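You operate a simulated robot arm through the tools that you are given. There is no shell and no other tool. Be economical: measure what you need, move in short steps, check, and stop when the job is done.

You are at the controls of a simulated two-armed robot. One attempt, no reset.

JOB
Put the flat grey block labelled "G250" from the optics bench top in the green tray. Take the red pen on the sample bench top and put it away on the top of the breadboard. Push the third drawer from the top of the blue cabinet shut. Put the sand jar labelled "L62" from the long beige table top on the blue-legged table top. Put the pump oil bottle on the long beige table top away on the low shelf of the pump cart. Take the folded blue cloth on the long beige table top and put it away on the blue lab bench top. Open the yellow lid of the vent pipe. Any order will do. Set down upright: sand jar, pump oil bottle.

It is judged by the outcome, as a careful person would: the job done as asked, and still so three seconds after it is handed in. It fails if anything else is knocked over, pushed out of place, dropped, spilled or broken. A push-on lid holds only when it is set on centred and level and pressed home; a screw cap is set on level and turned clockwise until tight. Flat cloth is picked up by pressing the open fingertips on it (5 to 10 N) and closing them slowly along it; thin cloth reads only 2 to 8 mm in the jaws.

ROBOT AND FRAMES
Two 7-joint arms with two-finger parallel grippers on one trunk, on a base that drives. Base frame: it is fixed to the floor where the robot stands at the start and does not move with it; the origin is under the middle of the robot, x ahead of it, y to its left, z up. Units: m, degrees, N and s.
The left shoulder is at the start at [0.05, 0.209, 1.196], the right one opposite. With the tool pointing down near the work surface each hand reaches from about 0.1 to 0.4 m from the robot's upright axis, wherever it stands, measured 20 degrees to its own side. Places, roughly: blue lab bench top [0.7, 1.9, 0.9]; blue-legged table top [-1.2, 0.3, 0.8]; flat grey block [0.5, -0.25, 0.75]; folded blue cloth (8x6x2 cm) [-1, 2.7, 0.8]; green tray (26x20x8 cm) [-1, -4, 0.3]; low shelf of the pump cart [1.2, -5, 0.3]; pump oil bottle [-1, 2, 0.75]; red pen (13x2x2 cm) [-1.3, -1.5, 0.9]; sand jar [-1, 2, 0.75]; third drawer of the blue cabinet [-0.9, -2.9, 0.5]; top of the breadboard [0.9, -2.9, 0.8]; yellow lid of the vent pipe [0.8, -2.2, 1.2]. Payload 4.4 kg a hand.
Tool frame (each hand has its own): the origin (TCP) lies between the finger pads and is the grasp point; the fingertips stand 0.023 m ahead of it; z points along the fingers, y is the line along which they close. Largest opening 0.094 m; finger width 0.038, thickness 0.01; the body of the gripper, 0.054 by 0.096 m, starts 0.039 m behind the TCP.
Orientation is that of the tool frame in the base frame, as [roll, pitch, yaw] about the fixed x, y, z axes, in that order (R = Rz(yaw) Ry(pitch) Rx(roll)). With the fingers straight down and closing along the base's y, the tool's x points along the base's -x, its y along +y and its z along -z.

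CONTROLS
- The arms move only by the tool apply_moves. It takes "left_plan", "right_plan" or both (then of equal length, played together; a hand with none holds still); each is one flat list of numbers, 6 for each row, row after row: the shift along the base's x, y, z in units of 20 mm (1.0 is 20 mm), then the turn, a rotation vector about the base's x, y, z in units of 8 degrees (1.0 is 8 degrees). In form: [tx, ty, tz, wx, wy, wz, tx, ty, tz, wx, wy, wz, ...]. A call has 1 to 20 rows; each row shifts and turns the commanded pose from where the row before left it. "left_gripper" and "right_gripper" are, for a hand that has rows, the closure, from 0 (fully open) to 1 (shut), set as the call begins (left out, the last holds). A call with a number of a shift or a turn outside -1 to 1 is refused whole. Rows are played at 5 a second. More than 0.05 m and 8.6 degrees between two rows, or a gripper value outside its range, and nothing of the call is played. A pose out of reach is approached as far as the arm can. The call stops where the force on the tool passes 40 N (or 10 N more than at its start, if that is more) or the arm is blocked; 0.2 s more then pass. The fingers move at their own pace (about 0.108 m/s each) and stop on an object; they squeeze with about 43 N. The grip force told is the motor's: it shows also when the fingers shut on nothing. Time passes only in rows, and 0.2 s behind the last, so rows that do not move let the fingers close. It gives the time, the measured TCP pose, the force on the tool (base axes), the opening and the grip force at its end, in the units of the frame above (readings bear some noise), with the torque about the TCP (base axes, N m) and any sound that the robot's microphone picked up.
- Cameras (640 x 400 px; columns grow to the right, rows downward): "scene" is now at [0.0907, -0.0728, 1.3421]; the picture's right is [-0.96, -0.29, 0.00], its down [-0.23, 0.75, -0.62] and it looks along [0.18, -0.59, -0.79] (base axes); focal length 214 px, centre (320, 200). "left" rides on the left gripper at [0.086, -0.016, -0.075] in its tool frame; the picture's right is [0.18, 0.98, 0.00], its down [-0.58, 0.11, -0.81] and it looks along [-0.79, 0.15, 0.59] (tool axes); focal length 243 px, centre (320, 200). "right" rides on the right gripper at [0.086, 0.016, -0.074] in its tool frame; the picture's right is [-0.18, 0.98, 0.00], its down [-0.58, -0.11, -0.81] and it looks along [-0.79, -0.15, 0.59] (tool axes); focal length 243 px, centre (320, 200). There is no depth. A picture from a camera that has moved, and an enlarged one, comes with that camera's place and axes in the base frame and with its lens.
- get_image(camera): a new picture of that camera. No time passes.
- move_column(by): slides the trunk up (or, below 0, down) by that many m; the arms and the scene camera ride with it, the base frame stays. It gives what a move gives, with no picture.
- steer(legs): drives the robot by 1 to 6 legs, each [ahead, left, turn to the left] in m, m and degrees, along the robot's own axes; the way and the turn of a leg run together, so that a leg with both is an arc; at most 1.5 m and 180 degrees a leg. The arms and the cameras ride along, it lands a little off, and it stops where it bumps. It gives what a move gives.
- aim_head(pan, tilt): turns the head with the scene camera to pan (to the left, within 80 degrees either way) and tilt (down, from -29 to 69), counted from straight ahead of the robot. It gives what a move gives.
- inspect(camera, box): a new picture of the part [left, top, right, bottom] of that camera's present view, enlarged. No time passes.
- finish_job(): hands the job in; it is judged then, once.

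Go step by step. Nothing tells you exact positions but the pictures and the camera data: compare them with the known pose of the tool, close in by small moves and look again before you grip or let go. The budget is 186 turns and 166 pictures, counting those below and the enlarged ones. Unless the task says otherwise, let go and move clear before handing in.

The tools are called after "Emit:" by a JSON object that holds its "name" and its "arguments". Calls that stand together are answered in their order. apply_moves: Moves the arms, as the interface text tells. Its arguments: {"type":"object","properties":{"left_plan":{"type":"array"},"left_gripper":{"type":"number"},"right_plan":{"type":"array"},"right_gripper":{"type":"number"}},"required":[]} The other tools are called the same way: move_column (by) slides the trunk up or down; steer (legs) drives the base; aim_head (pan, tilt) turns the head that bears the scene camera; get_image (camera) takes a picture; inspect (camera, box) takes an enlarged picture of a part of a camera's view; finish_job () hands the job in.

At the start:

```text
clock: 0.0
left_eef_pos: [0.5893, -0.023, 1.0759]
left_orientation: [-180.0, 0.0, 180.0]
left_wrist_force: [0.8, 0.0, 0.0]
left_moment: [-0.02, -0.03, 0.02]
left_gripper_width: 0.0941
left_gripper_force: 0.0
right_eef_pos: [0.4067, -0.4268, 1.0213]
right_orientation: [-180.0, -0.1, -180.0]
right_wrist_force: [-1.4, 0.4, -0.3]
right_moment: [-0.02, -0.03, -0.01]
right_gripper_width: 0.0939
right_gripper_force: 0.1
trunk travel left (down, up): [-0.275, 0.288]
robot x, y, heading: [0.0038, -0.0015, -0.0]
head pan, tilt: [-72.9, 51.8]
```

scene: 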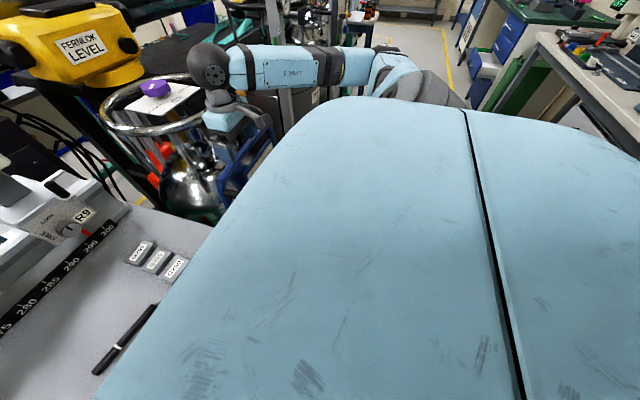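
right: 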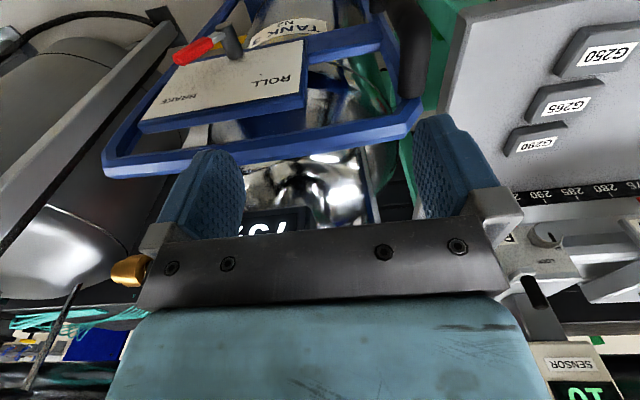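
left: 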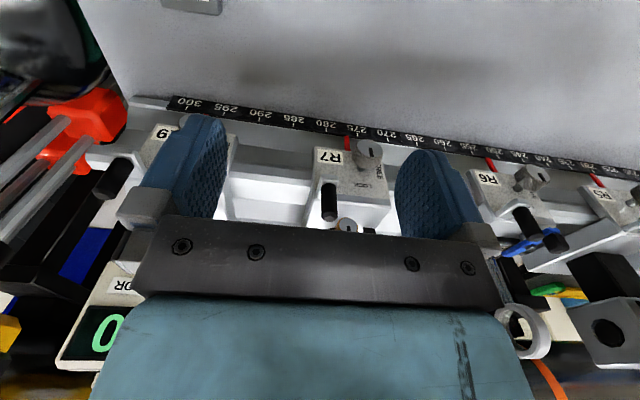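

I see the optics bench in front with three grey blocks near its right edge (G250 among them). First I look round with the head to learn the layout.

Emit:
{"name": "aim_head", "arguments": {"pan": -20, "tilt": 50}}

Emit:
{"name": "get_image", "arguments": {"camera": "scene"}}

Emit:
{"name": "aim_head", "arguments": {"pan": -75, "tilt": 15}}

Emit:
{"name": "get_image", "arguments": {"camera": "scene"}}

Emit:
{"name": "aim_head", "arguments": {"pan": 75, "tilt": 20}}

Emit:
{"name": "get_image", "arguments": {"camera": "scene"}}

```text
clock: 1.2
left_eef_pos: [0.5898, -0.0229, 1.0765]
left_orientation: [180.0, 0.0, -180.0]
left_wrist_force: [-0.6, 0.3, -0.8]
left_moment: [-0.04, 0.03, 0.02]
left_gripper_width: 0.0944
left_gripper_force: 0.1
right_eef_pos: [0.407, -0.4275, 1.0217]
right_orientation: [-180.0, 0.0, -179.9]
right_wrist_force: [-0.1, -0.8, -0.4]
right_moment: [-0.02, 0.04, 0.0]
right_gripper_width: 0.0941
right_gripper_force: 0.0
trunk travel left (down, up): [-0.275, 0.288]
robot x, y, heading: [-0.0014, 0.0036, 0.1]
head pan, tilt: [-20.0, 50.0]
```

```text
162 pictures are left
camera scene: at [0.1409, -0.0272, 1.3444], right [-0.34, -0.94, 0.0], down [-0.72, 0.26, -0.64], along [0.6, -0.22, -0.77], focal length 214 px, centre (320, 200)
```

scene: 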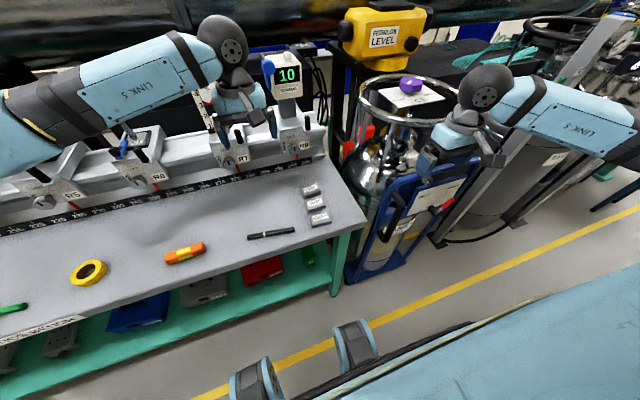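

```text
clock: 2.5
left_eef_pos: [0.5894, -0.0218, 1.0764]
left_orientation: [-180.0, 0.0, -180.0]
left_wrist_force: [1.4, 0.0, 0.3]
left_moment: [0.01, 0.0, 0.0]
left_gripper_width: 0.0941
left_gripper_force: 0.1
right_eef_pos: [0.4067, -0.4267, 1.0211]
right_orientation: [-180.0, 0.0, 180.0]
right_wrist_force: [-0.2, 0.3, 0.0]
right_moment: [0.02, -0.02, 0.03]
right_gripper_width: 0.0938
right_gripper_force: 0.0
trunk travel left (down, up): [-0.275, 0.288]
robot x, y, heading: [-0.0003, 0.0022, 0.2]
head pan, tilt: [-75.0, 15.0]
```

```text
161 pictures are left
camera scene: at [0.0929, -0.091, 1.3981], right [-0.97, -0.26, 0.0], down [-0.07, 0.25, -0.97], along [0.25, -0.93, -0.26], focal length 214 px, centre (320, 200)
```

scene: 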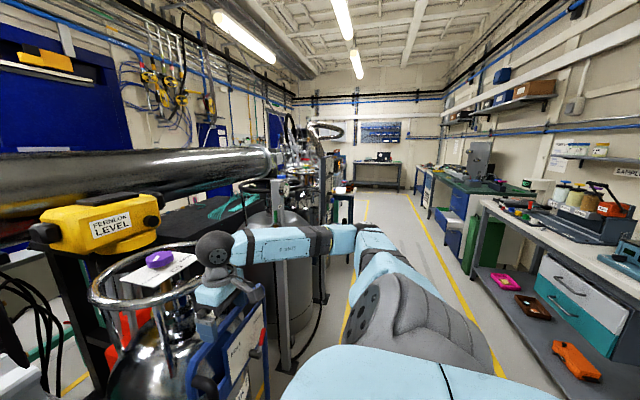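

```text
clock: 4.8
left_eef_pos: [0.5894, -0.0228, 1.0753]
left_orientation: [180.0, 0.0, -179.9]
left_wrist_force: [-0.6, 0.3, 0.6]
left_moment: [0.01, -0.02, 0.03]
left_gripper_width: 0.0937
left_gripper_force: 0.1
right_eef_pos: [0.4063, -0.4267, 1.0211]
right_orientation: [-180.0, 0.0, -180.0]
right_wrist_force: [0.0, -0.3, 0.0]
right_moment: [0.01, 0.02, 0.02]
right_gripper_width: 0.0941
right_gripper_force: 0.1
trunk travel left (down, up): [-0.275, 0.288]
robot x, y, heading: [0.0029, 0.0005, 0.1]
head pan, tilt: [75.0, 20.0]
```

```text
160 pictures are left
camera scene: at [0.0927, 0.0891, 1.39], right [0.97, -0.26, 0.0], down [-0.09, -0.33, -0.94], along [0.24, 0.91, -0.34], focal length 214 px, centre (320, 200)
```

scene: 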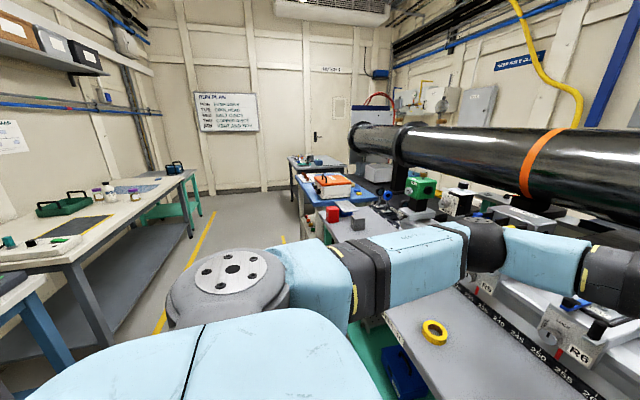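

Blocks triangulate to about z 0.83, G250 (nearest to me) near [0.48, -0.15]. I look closer with the head before moving the right hand over it.

Emit:
{"name": "aim_head", "arguments": {"pan": -25, "tilt": 55}}

Emit:
{"name": "inspect", "arguments": {"camera": "scene", "box": [220, 140, 380, 240]}}

Emit:
{"name": "inspect", "arguments": {"camera": "right", "box": [430, 0, 640, 200]}}

```text
clock: 6.6
left_eef_pos: [0.5892, -0.023, 1.0761]
left_orientation: [-179.9, 0.0, -179.9]
left_wrist_force: [0.1, -0.6, 0.8]
left_moment: [0.02, -0.01, 0.01]
left_gripper_width: 0.094
left_gripper_force: 0.1
right_eef_pos: [0.4074, -0.4275, 1.0233]
right_orientation: [180.0, 0.0, -180.0]
right_wrist_force: [0.3, -0.3, -0.3]
right_moment: [0.0, -0.01, 0.0]
right_gripper_width: 0.094
right_gripper_force: 0.0
trunk travel left (down, up): [-0.275, 0.288]
robot x, y, heading: [0.0027, -0.004, -0.0]
head pan, tilt: [-25.0, 55.0]
```

```text
4.00 times, centred on (300, 190) of scene
camera zoom: at [0.134, -0.0312, 1.3379], right [-0.42, -0.91, 0.0], down [-0.74, 0.35, -0.57], along [0.52, -0.24, -0.82], focal length 858 px, centre (400, 240)
```

zoom: 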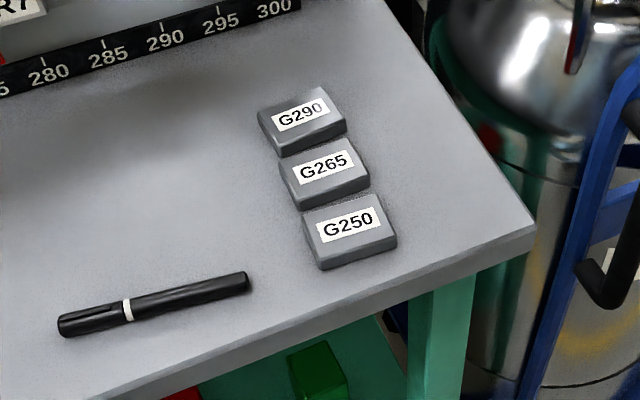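

```text
2.00 times, centred on (535, 100) of right
camera zoom: at [0.321, -0.4106, 1.0964], right [0.18, 0.98, 0.0], down [0.58, -0.11, 0.81], along [0.79, -0.15, -0.59], focal length 485 px, centre (-110, 400)
```

zoom: 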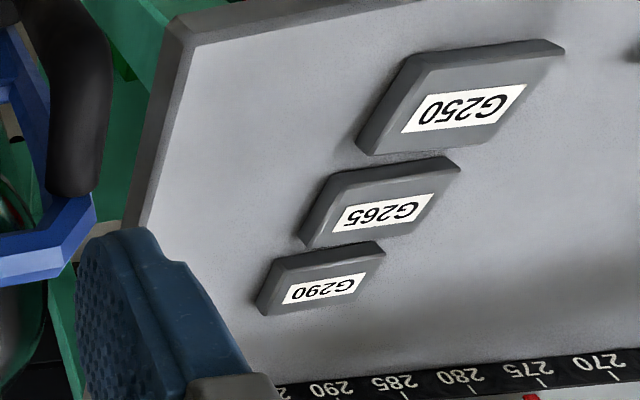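

Emit:
{"name": "apply_moves", "arguments": {"left_plan": [-1, 0.9, 0.3, 0, 0, 0, -1, 0.9, 0.3, 0, 0, 0, -1, 0.9, 0.3, 0, 0, 0, -1, 0.9, 0.3, 0, 0, 0, -1, 0.9, 0.3, 0, 0, 0, -1, 0.9, 0.3, 0, 0, 0, -1, 0.9, 0.3, 0, 0, 0, -1, 0.9, 0.3, 0, 0, 0, -1, 0.9, 0.3, 0, 0, 0, -1, 0.9, 0.3, 0, 0, 0, -1, 0.9, 0.3, 0, 0, 0, -1, 0.9, 0.3, 0, 0, 0, -1, 0.9, 0.3, 0, 0, 0, -1, 0.9, 0.3, 0, 0, 0, -1, 0.9, 0.3, 0, 0, 0], "right_plan": [0.237, 0.927, -0.2, 0, 0, -0.075, 0.237, 0.927, -0.2, 0, 0, -0.075, 0.237, 0.927, -0.2, 0, 0, -0.075, 0.237, 0.927, -0.2, 0, 0, -0.075, 0.237, 0.927, -0.2, 0, 0, -0.075, 0.237, 0.927, -0.2, 0, 0, -0.075, 0.237, 0.927, -0.2, 0, 0, -0.075, 0.237, 0.927, -0.2, 0, 0, -0.075, 0.237, 0.927, -0.2, 0, 0, -0.075, 0.237, 0.927, -0.2, 0, 0, -0.075, 0.237, 0.927, -0.2, 0, 0, -0.075, 0.237, 0.927, -0.2, 0, 0, -0.075, 0.237, 0.927, -0.2, 0, 0, -0.075, 0.237, 0.927, -0.2, 0, 0, -0.075, 0.237, 0.927, -0.2, 0, 0, -0.075], "left_gripper": 0, "right_gripper": 0}}

Emit:
{"name": "get_image", "arguments": {"camera": "right"}}

Emit:
{"name": "get_image", "arguments": {"camera": "scene"}}

```text
clock: 9.8
left_eef_pos: [0.3046, 0.2481, 1.1744]
left_orientation: [180.0, 0.1, 180.0]
left_wrist_force: [0.3, -0.2, 0.1]
left_moment: [-0.03, -0.02, -0.01]
left_gripper_width: 0.0938
left_gripper_force: 0.1
left hand out of reach, approached as far as the arm can: row 15
right_eef_pos: [0.4774, -0.1478, 0.9628]
right_orientation: [-180.0, 0.1, 171.0]
right_wrist_force: [0.0, -0.1, 0.4]
right_moment: [-0.03, 0.01, 0.01]
right_gripper_width: 0.0942
right_gripper_force: 0.1
trunk travel left (down, up): [-0.275, 0.288]
robot x, y, heading: [-0.0019, -0.0024, -0.1]
head pan, tilt: [-25.0, 55.0]
```

```text
157 pictures are left
camera right: at [0.3951, -0.1177, 1.0368], right [0.34, 0.94, 0.0], down [0.56, -0.2, 0.81], along [0.76, -0.27, -0.59], focal length 243 px, centre (320, 200)
```

right: 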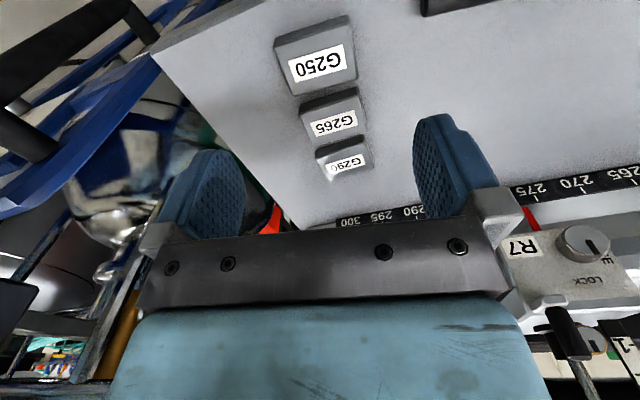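

```text
156 pictures are left
camera scene: at [0.1338, -0.0305, 1.3379], right [-0.42, -0.91, 0.0], down [-0.74, 0.35, -0.57], along [0.52, -0.24, -0.82], focal length 214 px, centre (320, 200)
```

scene: 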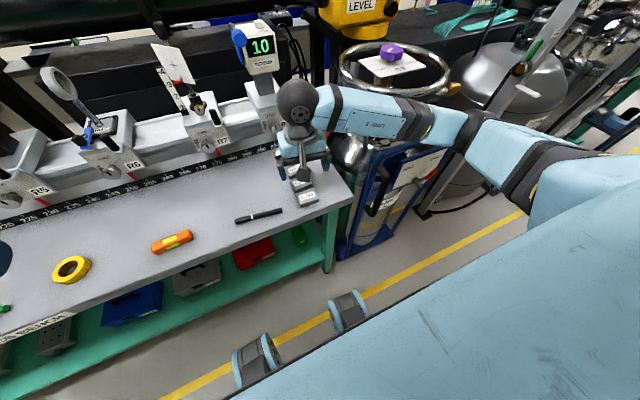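

Emit:
{"name": "apply_moves", "arguments": {"right_plan": [0.1, -0.1, -1, 0, 0, 0, 0, 0, -1, 0, 0, 0, 0, 0, -1, 0, 0, 0, 0, 0, -1, 0, 0, 0, 0, 0, -0.75, 0, 0, 0]}}

Emit:
{"name": "get_image", "arguments": {"camera": "right"}}

Emit:
{"name": "inspect", "arguments": {"camera": "scene", "box": [240, 80, 360, 220]}}

```text
clock: 11.0
left_eef_pos: [0.305, 0.2461, 1.1743]
left_orientation: [179.9, 0.1, -179.9]
left_wrist_force: [0.0, -0.4, -0.3]
left_moment: [-0.01, -0.02, -0.01]
left_gripper_width: 0.0942
left_gripper_force: 0.1
right_eef_pos: [0.4792, -0.153, 0.8655]
right_orientation: [-180.0, 0.1, 171.0]
right_wrist_force: [0.5, -1.3, -0.8]
right_moment: [0.01, -0.02, -0.01]
right_gripper_width: 0.0941
right_gripper_force: 0.0
trunk travel left (down, up): [-0.275, 0.288]
robot x, y, heading: [-0.0002, -0.0021, 0.0]
head pan, tilt: [-25.0, 55.0]
```

```text
155 pictures are left
camera right: at [0.3968, -0.1227, 0.9405], right [0.34, 0.94, 0.0], down [0.56, -0.2, 0.81], along [0.76, -0.27, -0.59], focal length 243 px, centre (320, 200)
```

right: 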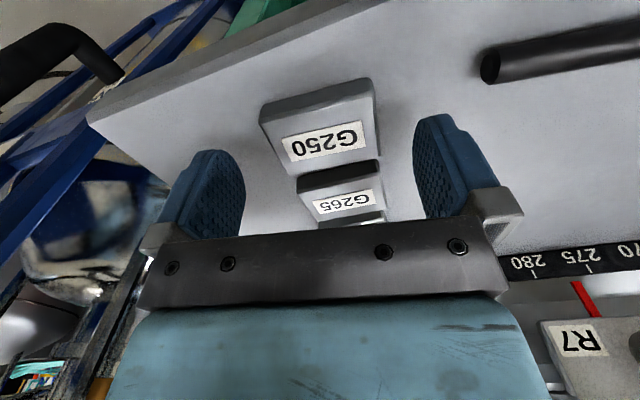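

```text
2.86 times, centred on (300, 150) of scene
camera zoom: at [0.134, -0.0313, 1.3379], right [-0.42, -0.91, 0.0], down [-0.74, 0.35, -0.57], along [0.52, -0.24, -0.82], focal length 613 px, centre (377, 343)
```

zoom: 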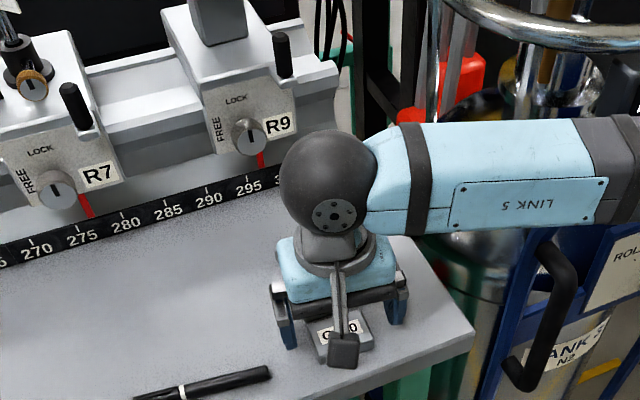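

Emit:
{"name": "apply_moves", "arguments": {"right_plan": [0, 0.1, -0.5, 0, 0, 0, 0, 0, -0.5, 0, 0, 0]}}

Emit:
{"name": "get_image", "arguments": {"camera": "right"}}

```text
clock: 11.6
left_eef_pos: [0.3039, 0.2464, 1.1748]
left_orientation: [180.0, 0.1, 180.0]
left_wrist_force: [-0.5, 0.6, 0.2]
left_moment: [-0.02, 0.01, 0.03]
left_gripper_width: 0.094
left_gripper_force: 0.0
right_eef_pos: [0.4786, -0.1486, 0.8465]
right_orientation: [180.0, 0.0, 170.9]
right_wrist_force: [-0.5, -0.4, 0.1]
right_moment: [-0.01, -0.03, 0.04]
right_gripper_width: 0.094
right_gripper_force: 0.1
trunk travel left (down, up): [-0.275, 0.288]
robot x, y, heading: [0.0001, -0.0004, -0.1]
head pan, tilt: [-25.0, 55.0]
```

```text
153 pictures are left
camera right: at [0.3967, -0.1194, 0.9213], right [0.34, 0.94, 0.0], down [0.56, -0.2, 0.81], along [0.76, -0.27, -0.59], focal length 243 px, centre (320, 200)
```

right: 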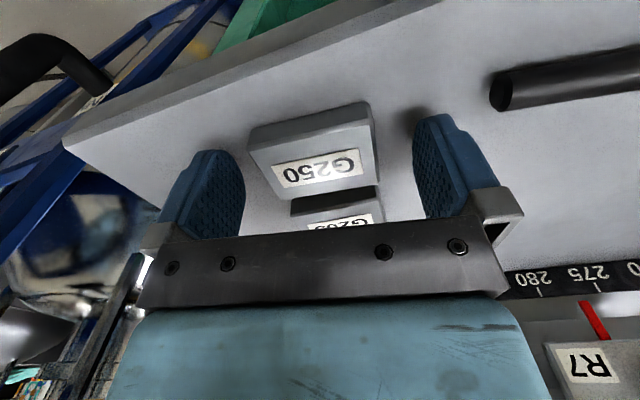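

Emit:
{"name": "apply_moves", "arguments": {"right_plan": [0, 0, -0.3, 0, 0, 0]}}

Emit:
{"name": "apply_moves", "arguments": {"right_plan": [0, 0, 0, 0, 0, 0, 0, 0, 0, 0, 0, 0, 0, 0, 0, 0, 0, 0], "right_gripper": 1}}

Emit:
{"name": "get_image", "arguments": {"camera": "right"}}

```text
clock: 12.0
left_eef_pos: [0.3034, 0.2477, 1.1751]
left_orientation: [179.9, -0.1, 179.9]
left_wrist_force: [-0.3, -0.1, 0.1]
left_moment: [-0.02, -0.01, -0.01]
left_gripper_width: 0.094
left_gripper_force: 0.0
right_eef_pos: [0.4766, -0.1494, 0.8436]
right_orientation: [-180.0, 0.1, 171.0]
right_wrist_force: [0.0, -2.0, 9.9]
right_moment: [-0.53, 0.28, 0.09]
right_gripper_width: 0.0938
right_gripper_force: 0.0
trunk travel left (down, up): [-0.275, 0.288]
robot x, y, heading: [-0.0002, 0.002, 0.3]
head pan, tilt: [-25.0, 55.0]
```

```text
clock: 12.8
left_eef_pos: [0.3024, 0.2464, 1.1763]
left_orientation: [180.0, 0.0, -179.9]
left_wrist_force: [-0.4, 1.2, -0.3]
left_moment: [-0.01, 0.04, 0.0]
left_gripper_width: 0.0941
left_gripper_force: 0.0
right_eef_pos: [0.4777, -0.1494, 0.8429]
right_orientation: [180.0, 0.2, 171.0]
right_wrist_force: [2.2, -7.9, 22.4]
right_moment: [-0.53, 0.42, 0.25]
right_gripper_width: 0.0592
right_gripper_force: 42.9
trunk travel left (down, up): [-0.275, 0.288]
robot x, y, heading: [0.0005, -0.0001, 0.0]
head pan, tilt: [-25.0, 55.0]
```

```text
152 pictures are left
camera right: at [0.3965, -0.1197, 0.9173], right [0.34, 0.94, 0.0], down [0.55, -0.2, 0.81], along [0.76, -0.27, -0.59], focal length 243 px, centre (320, 200)
```

right: 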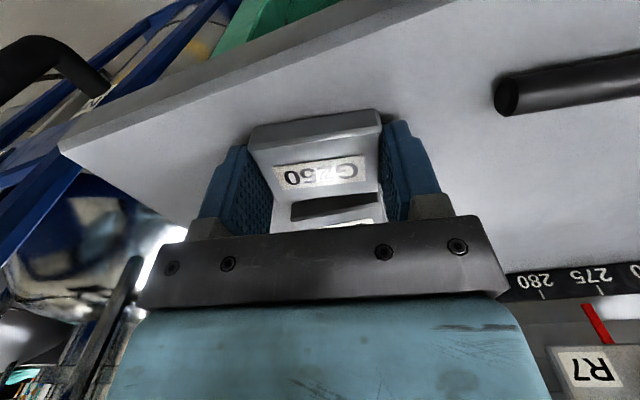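

Gripped at 59 mm; the bench top is at z≈0.82. Lift.

Emit:
{"name": "apply_moves", "arguments": {"right_plan": [0, 0, 0.5, 0, 0, 0, 0, 0, 1, 0, 0, 0, 0, 0, 1, 0, 0, 0, 0, 0, 1, 0, 0, 0, 0, 0, 1, 0, 0, 0, -0.5, 0, 1, 0, 0, 0, -0.5, -0.3, 1, 0, 0, 0, -1, -0.5, 1, 0, 0, 0, -1, -0.5, 1, 0, 0, 0, -1, -0.5, 1, 0, 0, 0, -1, -0.5, 1, 0, 0, 0, -1, -0.5, 1, 0, 0, 0]}}

Emit:
{"name": "get_image", "arguments": {"camera": "right"}}

Emit:
{"name": "aim_head", "arguments": {"pan": -80, "tilt": 40}}

Emit:
{"name": "get_image", "arguments": {"camera": "scene"}}

```text
clock: 15.4
left_eef_pos: [0.3037, 0.2467, 1.1755]
left_orientation: [179.9, 0.0, -180.0]
left_wrist_force: [-0.3, -1.0, -0.2]
left_moment: [0.0, -0.01, 0.0]
left_gripper_width: 0.0941
left_gripper_force: 0.2
right_eef_pos: [0.3575, -0.2063, 1.0713]
right_orientation: [180.0, 0.0, 171.0]
right_wrist_force: [-0.3, -0.4, -0.8]
right_moment: [-0.01, -0.03, 0.01]
right_gripper_width: 0.0591
right_gripper_force: 42.8
trunk travel left (down, up): [-0.275, 0.288]
robot x, y, heading: [-0.0019, 0.0005, -0.3]
head pan, tilt: [-25.0, 55.0]
```

```text
151 pictures are left
camera right: at [0.276, -0.1758, 1.1457], right [0.34, 0.94, 0.0], down [0.56, -0.2, 0.81], along [0.76, -0.27, -0.59], focal length 243 px, centre (320, 200)
```

right: 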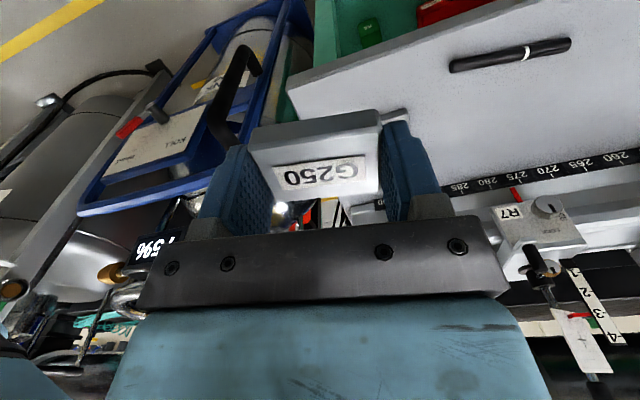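

```text
clock: 16.6
left_eef_pos: [0.3052, 0.2464, 1.174]
left_orientation: [-180.0, 0.0, -180.0]
left_wrist_force: [0.5, -0.4, 0.9]
left_moment: [-0.01, -0.02, 0.0]
left_gripper_width: 0.0939
left_gripper_force: 0.0
right_eef_pos: [0.3593, -0.2048, 1.07]
right_orientation: [179.9, 0.0, 171.0]
right_wrist_force: [0.8, -0.7, -1.1]
right_moment: [0.01, 0.01, -0.03]
right_gripper_width: 0.0592
right_gripper_force: 42.9
trunk travel left (down, up): [-0.275, 0.288]
robot x, y, heading: [-0.0002, -0.0028, 0.1]
head pan, tilt: [-80.0, 40.0]
```

```text
150 pictures are left
camera scene: at [0.0835, -0.0845, 1.3585], right [-0.98, -0.17, 0.0], down [-0.11, 0.63, -0.77], along [0.13, -0.75, -0.64], focal length 214 px, centre (320, 200)
```

scene: 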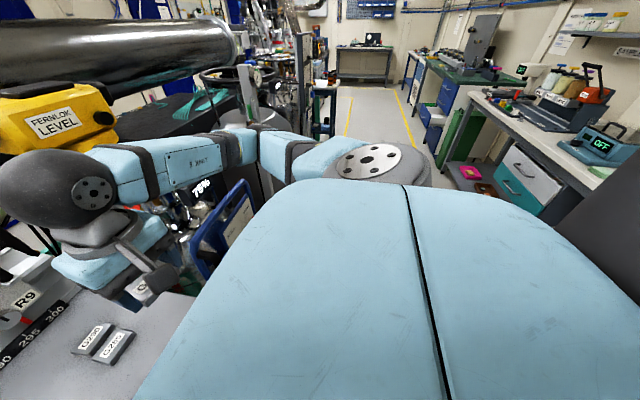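

Block is in the right hand. I'll keep it and first do the north-side jobs with the left hand. Back up slightly and turn left to look along the long beige table.

Emit:
{"name": "steer", "arguments": {"legs": [[-0.1, 0, 0], [0, 0, 90]]}}

Emit:
{"name": "aim_head", "arguments": {"pan": 25, "tilt": 25}}

Emit:
{"name": "get_image", "arguments": {"camera": "scene"}}

```text
clock: 21.6
left_eef_pos: [-0.346, 0.3064, 1.1752]
left_orientation: [180.0, -0.1, -90.3]
left_wrist_force: [-0.2, 0.2, 0.7]
left_moment: [0.0, 0.01, -0.05]
left_gripper_width: 0.0941
left_gripper_force: 0.0
right_eef_pos: [0.1062, 0.3572, 1.0705]
right_orientation: [-180.0, 0.1, -99.3]
right_wrist_force: [0.2, 0.0, -0.3]
right_moment: [-0.01, -0.02, 0.01]
right_gripper_width: 0.0591
right_gripper_force: 43.0
trunk travel left (down, up): [-0.275, 0.288]
robot x, y, heading: [-0.0992, 0.0013, 89.9]
head pan, tilt: [-80.0, 40.0]
```

```text
clock: 23.4
left_eef_pos: [-0.3462, 0.3052, 1.1751]
left_orientation: [-179.9, -0.1, -90.3]
left_wrist_force: [0.3, 0.6, -0.2]
left_moment: [-0.01, 0.0, -0.03]
left_gripper_width: 0.0941
left_gripper_force: 0.1
right_eef_pos: [0.1062, 0.3574, 1.0714]
right_orientation: [180.0, -0.1, -99.4]
right_wrist_force: [-0.3, 0.3, -0.7]
right_moment: [0.0, -0.03, 0.01]
right_gripper_width: 0.0595
right_gripper_force: 42.6
trunk travel left (down, up): [-0.275, 0.288]
robot x, y, heading: [-0.103, -0.0021, 89.5]
head pan, tilt: [25.0, 25.0]
```

```text
149 pictures are left
camera scene: at [-0.1378, 0.1505, 1.3819], right [0.91, 0.42, 0.0], down [0.18, -0.38, -0.91], along [-0.38, 0.82, -0.42], focal length 214 px, centre (320, 200)
```

scene: 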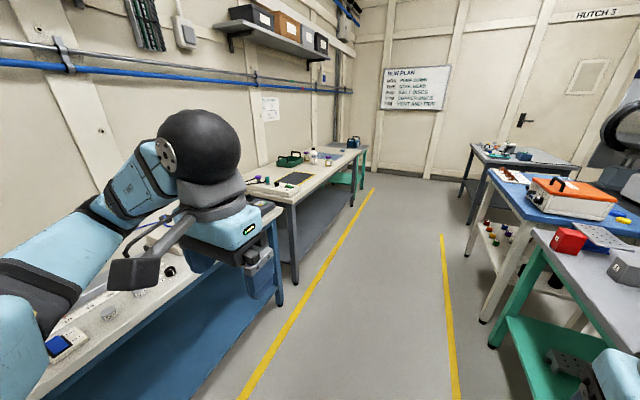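

Emit:
{"name": "steer", "arguments": {"legs": [[1.4, 0, 0]]}}

Emit:
{"name": "aim_head", "arguments": {"pan": 45, "tilt": 35}}

Emit:
{"name": "get_image", "arguments": {"camera": "scene"}}

Emit:
{"name": "aim_head", "arguments": {"pan": -50, "tilt": 35}}

Emit:
{"name": "get_image", "arguments": {"camera": "scene"}}

```text
clock: 30.4
left_eef_pos: [-0.3414, 1.7066, 1.175]
left_orientation: [180.0, 0.1, -90.2]
left_wrist_force: [0.1, 0.4, 0.1]
left_moment: [0.01, 0.01, 0.0]
left_gripper_width: 0.094
left_gripper_force: 0.1
right_eef_pos: [0.1111, 1.7613, 1.0698]
right_orientation: [180.0, 0.0, -99.0]
right_wrist_force: [-0.5, -0.4, -0.7]
right_moment: [-0.01, 0.0, 0.02]
right_gripper_width: 0.0592
right_gripper_force: 42.4
trunk travel left (down, up): [-0.275, 0.288]
robot x, y, heading: [-0.0993, 1.4048, 89.8]
head pan, tilt: [25.0, 25.0]
```

```text
clock: 31.2
left_eef_pos: [-0.3419, 1.707, 1.1758]
left_orientation: [179.9, 0.0, -90.1]
left_wrist_force: [-0.1, 0.6, -0.9]
left_moment: [-0.01, 0.01, -0.01]
left_gripper_width: 0.0941
left_gripper_force: 0.1
right_eef_pos: [0.1109, 1.7606, 1.0714]
right_orientation: [180.0, 0.0, -99.2]
right_wrist_force: [-0.8, 0.3, -1.8]
right_moment: [-0.02, -0.01, -0.02]
right_gripper_width: 0.059
right_gripper_force: 43.0
trunk travel left (down, up): [-0.275, 0.288]
robot x, y, heading: [-0.096, 1.4045, 89.7]
head pan, tilt: [45.0, 35.0]
```

```text
148 pictures are left
camera scene: at [-0.1562, 1.5308, 1.3662], right [0.71, 0.7, 0.0], down [0.4, -0.41, -0.82], along [-0.58, 0.58, -0.57], focal length 214 px, centre (320, 200)
```

scene: 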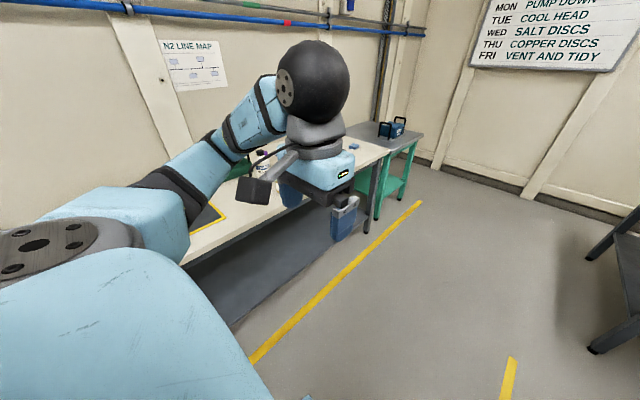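

```text
clock: 32.9
left_eef_pos: [-0.3423, 1.7069, 1.1745]
left_orientation: [179.9, 0.0, -90.1]
left_wrist_force: [-0.6, 0.0, 0.2]
left_moment: [0.03, 0.02, 0.01]
left_gripper_width: 0.0938
left_gripper_force: 0.1
right_eef_pos: [0.1109, 1.7608, 1.0708]
right_orientation: [-179.9, 0.0, -99.1]
right_wrist_force: [0.0, 0.6, -0.6]
right_moment: [-0.01, -0.02, 0.0]
right_gripper_width: 0.0589
right_gripper_force: 42.9
trunk travel left (down, up): [-0.275, 0.288]
robot x, y, heading: [-0.0975, 1.4006, 89.8]
head pan, tilt: [-50.0, 35.0]
```

```text
147 pictures are left
camera scene: at [-0.0266, 1.5248, 1.3661], right [0.64, -0.77, 0.0], down [-0.44, -0.37, -0.82], along [0.63, 0.53, -0.57], focal length 214 px, centre (320, 200)
```

scene: 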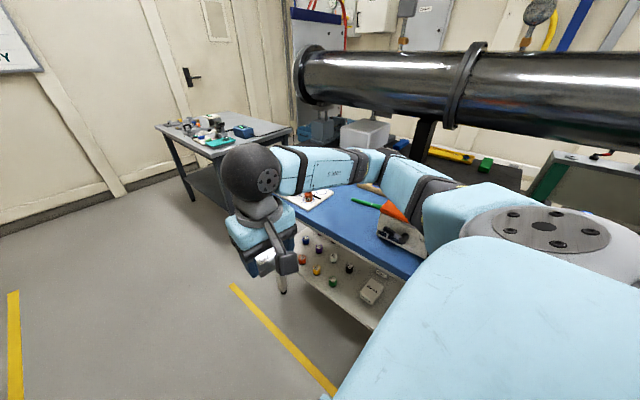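

Emit:
{"name": "steer", "arguments": {"legs": [[0.5, 0, 0], [0, 0, 90]]}}

Emit:
{"name": "aim_head", "arguments": {"pan": 0, "tilt": 40}}

Emit:
{"name": "get_image", "arguments": {"camera": "scene"}}

Emit:
{"name": "get_image", "arguments": {"camera": "left"}}

```text
clock: 39.6
left_eef_pos: [-0.401, 1.6518, 1.1749]
left_orientation: [-179.9, 0.0, -0.7]
left_wrist_force: [0.1, -0.7, -0.2]
left_moment: [0.03, 0.0, 0.0]
left_gripper_width: 0.0939
left_gripper_force: 0.0
right_eef_pos: [-0.4505, 2.1066, 1.0714]
right_orientation: [-180.0, 0.1, -9.6]
right_wrist_force: [-0.5, 0.4, -1.0]
right_moment: [0.01, 0.02, 0.02]
right_gripper_width: 0.0591
right_gripper_force: 43.0
trunk travel left (down, up): [-0.275, 0.288]
robot x, y, heading: [-0.0939, 1.8974, 179.2]
head pan, tilt: [-50.0, 35.0]
```

```text
clock: 40.8
left_eef_pos: [-0.4008, 1.6535, 1.1755]
left_orientation: [180.0, 0.0, -0.6]
left_wrist_force: [0.7, -1.4, 0.6]
left_moment: [0.02, -0.04, 0.0]
left_gripper_width: 0.094
left_gripper_force: 0.0
right_eef_pos: [-0.4512, 2.1064, 1.0705]
right_orientation: [-180.0, 0.0, -9.7]
right_wrist_force: [-0.1, 0.7, -0.7]
right_moment: [0.04, -0.03, 0.0]
right_gripper_width: 0.0592
right_gripper_force: 43.4
trunk travel left (down, up): [-0.275, 0.288]
robot x, y, heading: [-0.0968, 1.8947, 179.5]
head pan, tilt: [0.0, 40.0]
```

```text
146 pictures are left
camera scene: at [-0.2457, 1.8975, 1.3586], right [0.01, 1.0, 0.0], down [0.64, -0.01, -0.77], along [-0.77, 0.01, -0.64], focal length 214 px, centre (320, 200)
```

scene: 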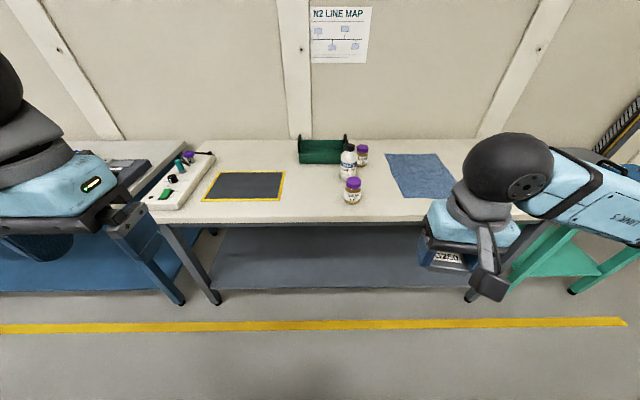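

```text
145 pictures are left
camera left: at [-0.315, 1.6684, 1.2482], right [0.17, -0.98, 0.0], down [-0.58, -0.1, 0.81], along [-0.79, -0.14, -0.59], focal length 243 px, centre (320, 200)
```

left: 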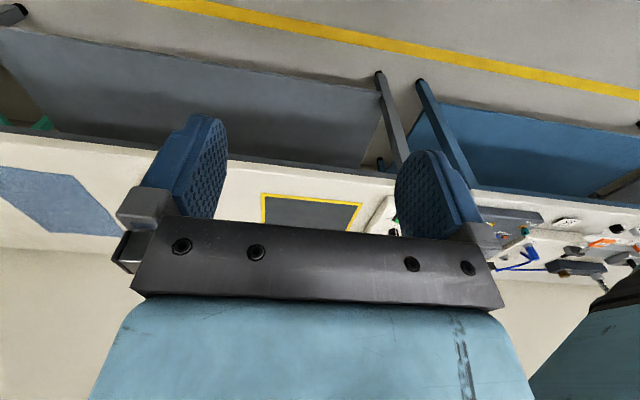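

Emit:
{"name": "inspect", "arguments": {"camera": "scene", "box": [270, 120, 470, 230]}}

Emit:
{"name": "inspect", "arguments": {"camera": "scene", "box": [100, 130, 300, 240]}}

```text
3.20 times, centred on (370, 175) of scene
camera zoom: at [-0.2457, 1.8975, 1.3586], right [0.01, 1.0, 0.0], down [0.64, -0.01, -0.77], along [-0.77, 0.01, -0.64], focal length 686 px, centre (160, 280)
```

zoom: 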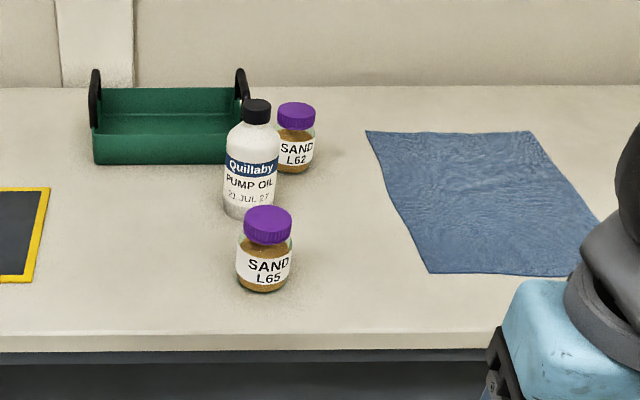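

```text
3.20 times, centred on (200, 185) of scene
camera zoom: at [-0.2457, 1.8975, 1.3586], right [0.01, 1.0, 0.0], down [0.64, -0.01, -0.77], along [-0.77, 0.01, -0.64], focal length 686 px, centre (704, 248)
```

zoom: 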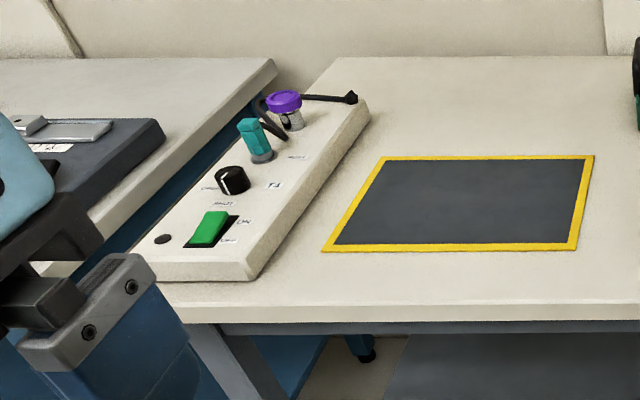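

The table shows L62 behind the pump oil bottle, with L65 in front; the folded cloth is further right. I drive closer so the left hand can get at L62.

Emit:
{"name": "steer", "arguments": {"legs": [[0, -0.35, 0], [0.35, 0, 0]]}}

Emit:
{"name": "aim_head", "arguments": {"pan": 10, "tilt": 45}}

Emit:
{"name": "get_image", "arguments": {"camera": "scene"}}

Emit:
{"name": "get_image", "arguments": {"camera": "left"}}

```text
clock: 46.4
left_eef_pos: [-0.7482, 2.0116, 1.174]
left_orientation: [180.0, 0.1, -0.9]
left_wrist_force: [-0.2, -0.1, 0.0]
left_moment: [0.02, 0.02, -0.02]
left_gripper_width: 0.094
left_gripper_force: 0.1
right_eef_pos: [-0.7967, 2.464, 1.0712]
right_orientation: [180.0, -0.1, -9.8]
right_wrist_force: [0.2, -0.2, -1.9]
right_moment: [0.05, -0.03, -0.02]
right_gripper_width: 0.0591
right_gripper_force: 42.9
trunk travel left (down, up): [-0.275, 0.288]
robot x, y, heading: [-0.441, 2.2564, 179.1]
head pan, tilt: [0.0, 40.0]
```

```text
clock: 47.1
left_eef_pos: [-0.7475, 2.0124, 1.1751]
left_orientation: [-180.0, -0.1, -0.8]
left_wrist_force: [0.1, 0.7, -0.5]
left_moment: [0.02, 0.0, -0.01]
left_gripper_width: 0.0939
left_gripper_force: 0.1
right_eef_pos: [-0.7955, 2.4651, 1.0718]
right_orientation: [-180.0, -0.1, -9.8]
right_wrist_force: [-0.4, -0.5, -1.1]
right_moment: [0.0, 0.0, 0.01]
right_gripper_width: 0.059
right_gripper_force: 42.7
trunk travel left (down, up): [-0.275, 0.288]
robot x, y, heading: [-0.4425, 2.2532, 179.4]
head pan, tilt: [10.0, 45.0]
```

```text
142 pictures are left
camera scene: at [-0.5861, 2.2414, 1.3513], right [-0.16, 0.99, 0.0], down [0.7, 0.11, -0.71], along [-0.7, -0.11, -0.71], focal length 214 px, centre (320, 200)
```

scene: 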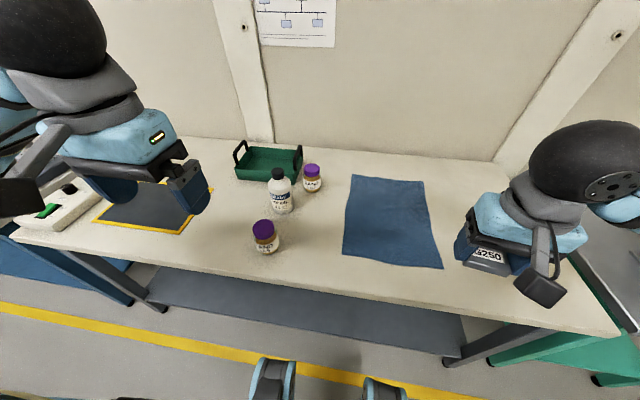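

```text
141 pictures are left
camera left: at [-0.6607, 2.0267, 1.2483], right [0.17, -0.99, 0.0], down [-0.58, -0.1, 0.81], along [-0.79, -0.14, -0.59], focal length 243 px, centre (320, 200)
```

left: 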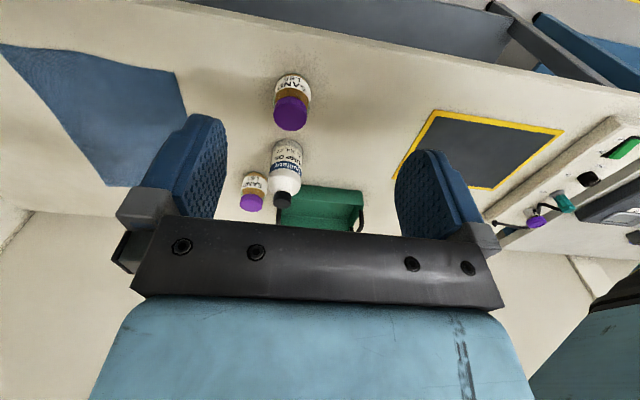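

Emit:
{"name": "steer", "arguments": {"legs": [[0.09, 0, 0]]}}

Emit:
{"name": "apply_moves", "arguments": {"left_plan": [-1, 0.2, -0.2, 0, 0, 0.6, -1, 0.2, -0.2, 0, 0, 0.6, -1, 0.2, -0.2, 0, 0, 0.6, -1, 0.2, -0.2, 0, 0, 0.6, -1, 0.2, -0.2, 0, 0, 0.6, -1, 0.2, -0.2, 0, 0, 0.6, -1, 0.2, -0.2, 0, 0, 0.6, -1, 0.2, -0.2, 0, 0, 0.6, -1, 0.4, -0.2, 0, 0, 0.6, -1, 0.4, -0.2, 0, 0, 0.6, -1, 0.5, -0.2, 0, 0, 0.6, -1, 0.5, -0.2, 0, 0, 0.6, -1, 0.5, -0.2, 0, 0, 0.6, -1, 0.5, -0.2, 0, 0, 0.6, -1, 0.5, -0.2, 0, 0, 0.6]}}

Emit:
{"name": "get_image", "arguments": {"camera": "left"}}

Emit:
{"name": "get_image", "arguments": {"camera": "scene"}}

```text
clock: 48.2
left_eef_pos: [-0.8176, 2.0136, 1.1759]
left_orientation: [-179.9, 0.0, -0.8]
left_wrist_force: [1.0, -0.6, -0.7]
left_moment: [-0.02, 0.04, -0.02]
left_gripper_width: 0.0943
left_gripper_force: 0.0
right_eef_pos: [-0.8659, 2.4658, 1.0707]
right_orientation: [180.0, 0.0, -9.9]
right_wrist_force: [-0.6, -0.4, -0.9]
right_moment: [0.0, 0.03, -0.02]
right_gripper_width: 0.0589
right_gripper_force: 42.9
trunk travel left (down, up): [-0.275, 0.288]
robot x, y, heading: [-0.5088, 2.2589, 179.2]
head pan, tilt: [10.0, 45.0]
stopped in leg 1: the robot was blocked; the commanded pose is now the measured one
```

```text
clock: 51.4
left_eef_pos: [-1.1196, 2.1134, 1.115]
left_orientation: [-180.0, 0.0, 71.3]
left_wrist_force: [0.5, -0.7, -0.7]
left_moment: [-0.01, -0.01, 0.02]
left_gripper_width: 0.0942
left_gripper_force: 0.1
right_eef_pos: [-0.8685, 2.4663, 1.0698]
right_orientation: [180.0, -0.1, -9.9]
right_wrist_force: [-0.1, -0.5, -1.9]
right_moment: [-0.01, 0.0, 0.03]
right_gripper_width: 0.059
right_gripper_force: 43.2
trunk travel left (down, up): [-0.275, 0.288]
robot x, y, heading: [-0.5128, 2.255, 179.3]
head pan, tilt: [10.0, 45.0]
```

```text
140 pictures are left
camera left: at [-1.1081, 2.2007, 1.1877], right [0.99, -0.14, 0.0], down [-0.08, -0.59, 0.81], along [-0.11, -0.8, -0.59], focal length 243 px, centre (320, 200)
```

left: 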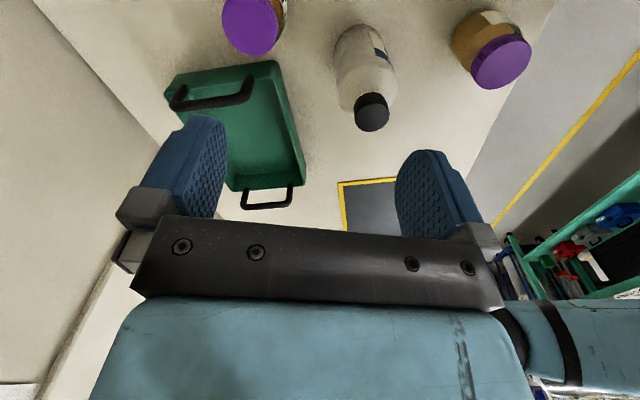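

```text
139 pictures are left
camera scene: at [-0.6583, 2.243, 1.3512], right [-0.16, 0.99, 0.0], down [0.7, 0.11, -0.71], along [-0.7, -0.11, -0.71], focal length 214 px, centre (320, 200)
```

scene: 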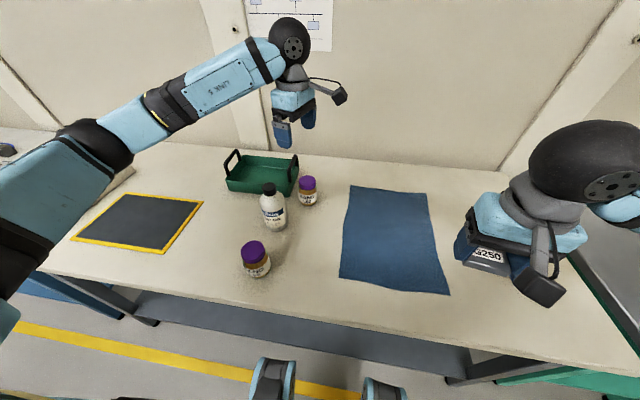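

Emit:
{"name": "apply_moves", "arguments": {"left_plan": [-0.85, 0.05, 0, 0, 0, 0, -0.85, 0.05, 0, 0, 0, 0, -0.85, 0.05, 0, 0, 0, 0, -0.85, 0.05, 0, 0, 0, 0, 0, 0, -1, 0, 0, 0, 0, 0, -1, 0, 0, 0, 0, 0, -1, 0, 0, 0, 0, 0, -1, 0, 0, 0, 0, 0, -1, 0, 0, 0, 0, 0, -1, 0, 0, 0, 0, 0, -1, 0, 0, 0], "left_gripper": 0}}

Emit:
{"name": "get_image", "arguments": {"camera": "left"}}

Emit:
{"name": "inspect", "arguments": {"camera": "scene", "box": [220, 80, 380, 240]}}

```text
clock: 53.8
left_eef_pos: [-1.1867, 2.1149, 0.9742]
left_orientation: [180.0, -0.1, 71.2]
left_wrist_force: [-0.5, -0.2, 0.0]
left_moment: [-0.02, 0.03, 0.01]
left_gripper_width: 0.0938
left_gripper_force: 0.1
right_eef_pos: [-0.8688, 2.4653, 1.0701]
right_orientation: [179.9, 0.0, -10.0]
right_wrist_force: [0.3, -0.5, -1.2]
right_moment: [-0.01, -0.02, 0.01]
right_gripper_width: 0.059
right_gripper_force: 43.7
trunk travel left (down, up): [-0.275, 0.288]
robot x, y, heading: [-0.5106, 2.2545, 179.4]
head pan, tilt: [10.0, 45.0]
```

```text
138 pictures are left
camera left: at [-1.1748, 2.2024, 1.0479], right [0.99, -0.14, 0.0], down [-0.08, -0.59, 0.81], along [-0.12, -0.8, -0.59], focal length 243 px, centre (320, 200)
```

left: 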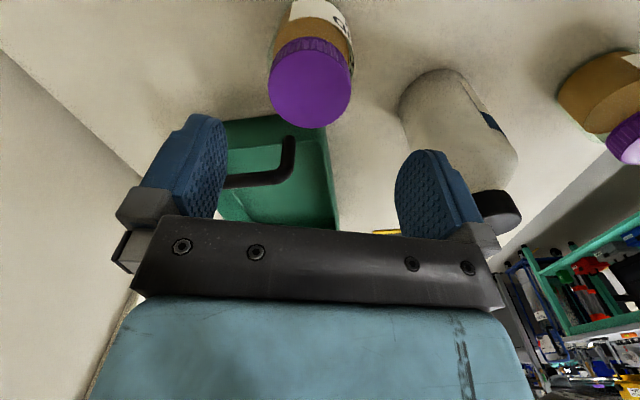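

```text
2.50 times, centred on (300, 160) of scene
camera zoom: at [-0.6582, 2.2425, 1.3513], right [-0.16, 0.99, 0.0], down [0.7, 0.11, -0.71], along [-0.7, -0.11, -0.71], focal length 536 px, centre (370, 300)
```

zoom: 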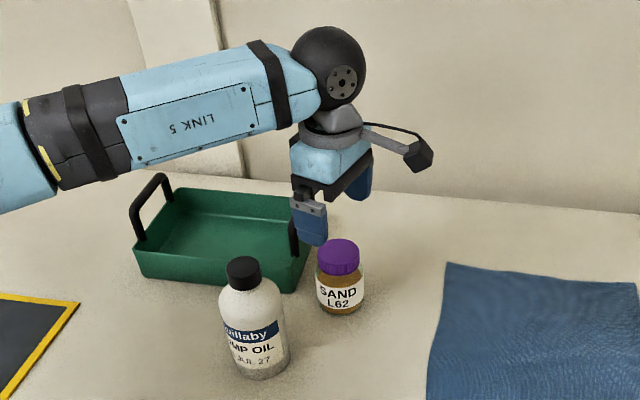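

Emit:
{"name": "apply_moves", "arguments": {"left_plan": [-0.4, 0.05, 0, 0, 0, 0, 0, 0, -1, 0, 0, 0, 0, 0, -1, 0, 0, 0, 0, 0, -1, 0, 0, 0, 0, 0, -1, 0, 0, 0]}}

Emit:
{"name": "get_image", "arguments": {"camera": "left"}}

Emit:
{"name": "inspect", "arguments": {"camera": "scene", "box": [220, 80, 380, 240]}}

```text
clock: 55.0
left_eef_pos: [-1.1943, 2.1163, 0.8942]
left_orientation: [179.9, -0.1, 71.1]
left_wrist_force: [-0.2, -1.0, -0.4]
left_moment: [-0.04, 0.01, 0.02]
left_gripper_width: 0.0943
left_gripper_force: 0.1
right_eef_pos: [-0.8674, 2.4643, 1.0704]
right_orientation: [-180.0, 0.0, -9.8]
right_wrist_force: [-0.2, -0.3, -1.2]
right_moment: [0.02, 0.0, -0.03]
right_gripper_width: 0.0591
right_gripper_force: 43.1
trunk travel left (down, up): [-0.275, 0.288]
robot x, y, heading: [-0.5109, 2.2532, 179.3]
head pan, tilt: [10.0, 45.0]
```

```text
136 pictures are left
camera left: at [-1.1824, 2.2028, 0.9681], right [0.99, -0.14, 0.0], down [-0.09, -0.59, 0.81], along [-0.12, -0.8, -0.59], focal length 243 px, centre (320, 200)
```

left: 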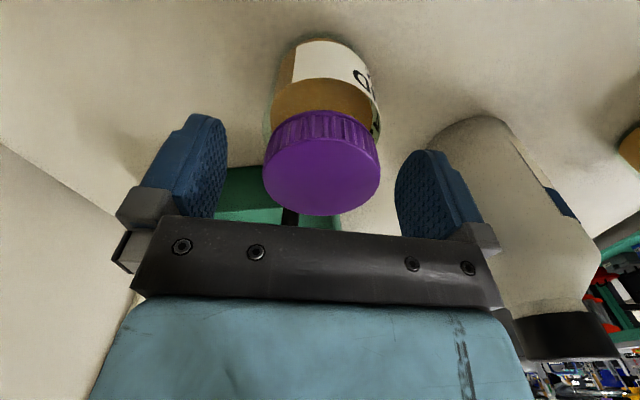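

```text
2.50 times, centred on (300, 160) of scene
camera zoom: at [-0.6581, 2.2426, 1.3513], right [-0.16, 0.99, 0.0], down [0.7, 0.11, -0.71], along [-0.7, -0.11, -0.71], focal length 536 px, centre (370, 300)
```

zoom: 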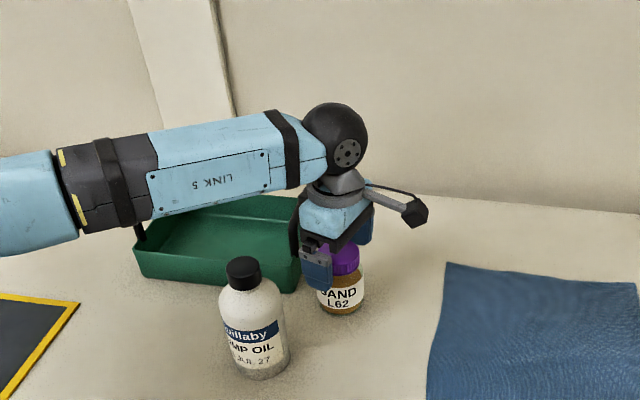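

Emit:
{"name": "apply_moves", "arguments": {"left_plan": [0, 0, -0.75, 0, 0, 0, 0, 0, -0.75, 0, 0, 0]}}

Emit:
{"name": "apply_moves", "arguments": {"left_plan": [0, 0, 0, 0, 0, 0, 0, 0, 0, 0, 0, 0, 0, 0, 0, 0, 0, 0], "left_gripper": 1}}

Emit:
{"name": "get_image", "arguments": {"camera": "left"}}

```text
clock: 55.6
left_eef_pos: [-1.1951, 2.1143, 0.8649]
left_orientation: [180.0, 0.0, 71.1]
left_wrist_force: [0.2, 0.2, 0.6]
left_moment: [-0.03, 0.01, 0.01]
left_gripper_width: 0.0941
left_gripper_force: 0.1
right_eef_pos: [-0.8682, 2.4666, 1.0706]
right_orientation: [-180.0, 0.1, -9.9]
right_wrist_force: [0.1, 0.3, -1.3]
right_moment: [0.0, 0.0, 0.01]
right_gripper_width: 0.0591
right_gripper_force: 43.3
trunk travel left (down, up): [-0.275, 0.288]
robot x, y, heading: [-0.5126, 2.2578, 179.1]
head pan, tilt: [10.0, 45.0]
```

```text
clock: 56.4
left_eef_pos: [-1.1951, 2.1162, 0.8643]
left_orientation: [-180.0, -0.2, 71.1]
left_wrist_force: [0.8, -0.2, -0.5]
left_moment: [-0.1, -0.08, 0.05]
left_gripper_width: 0.0648
left_gripper_force: 43.3
right_eef_pos: [-0.8676, 2.4658, 1.0702]
right_orientation: [-180.0, 0.0, -9.9]
right_wrist_force: [0.1, 0.4, -0.5]
right_moment: [0.02, -0.02, 0.03]
right_gripper_width: 0.0595
right_gripper_force: 42.9
trunk travel left (down, up): [-0.275, 0.288]
robot x, y, heading: [-0.5096, 2.2536, 179.1]
head pan, tilt: [10.0, 45.0]
```

```text
134 pictures are left
camera left: at [-1.1825, 2.2025, 0.938], right [0.99, -0.14, 0.0], down [-0.08, -0.59, 0.81], along [-0.12, -0.8, -0.59], focal length 243 px, centre (320, 200)
```

left: 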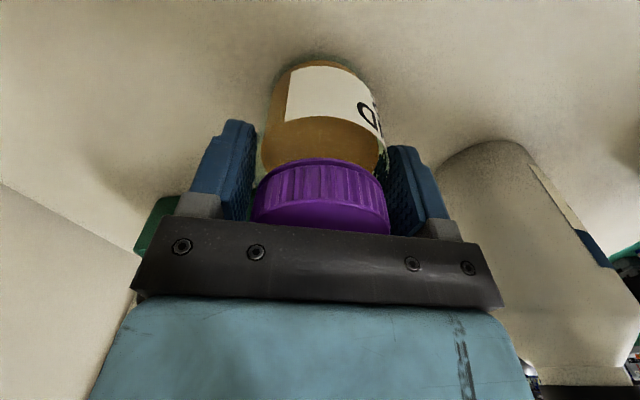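

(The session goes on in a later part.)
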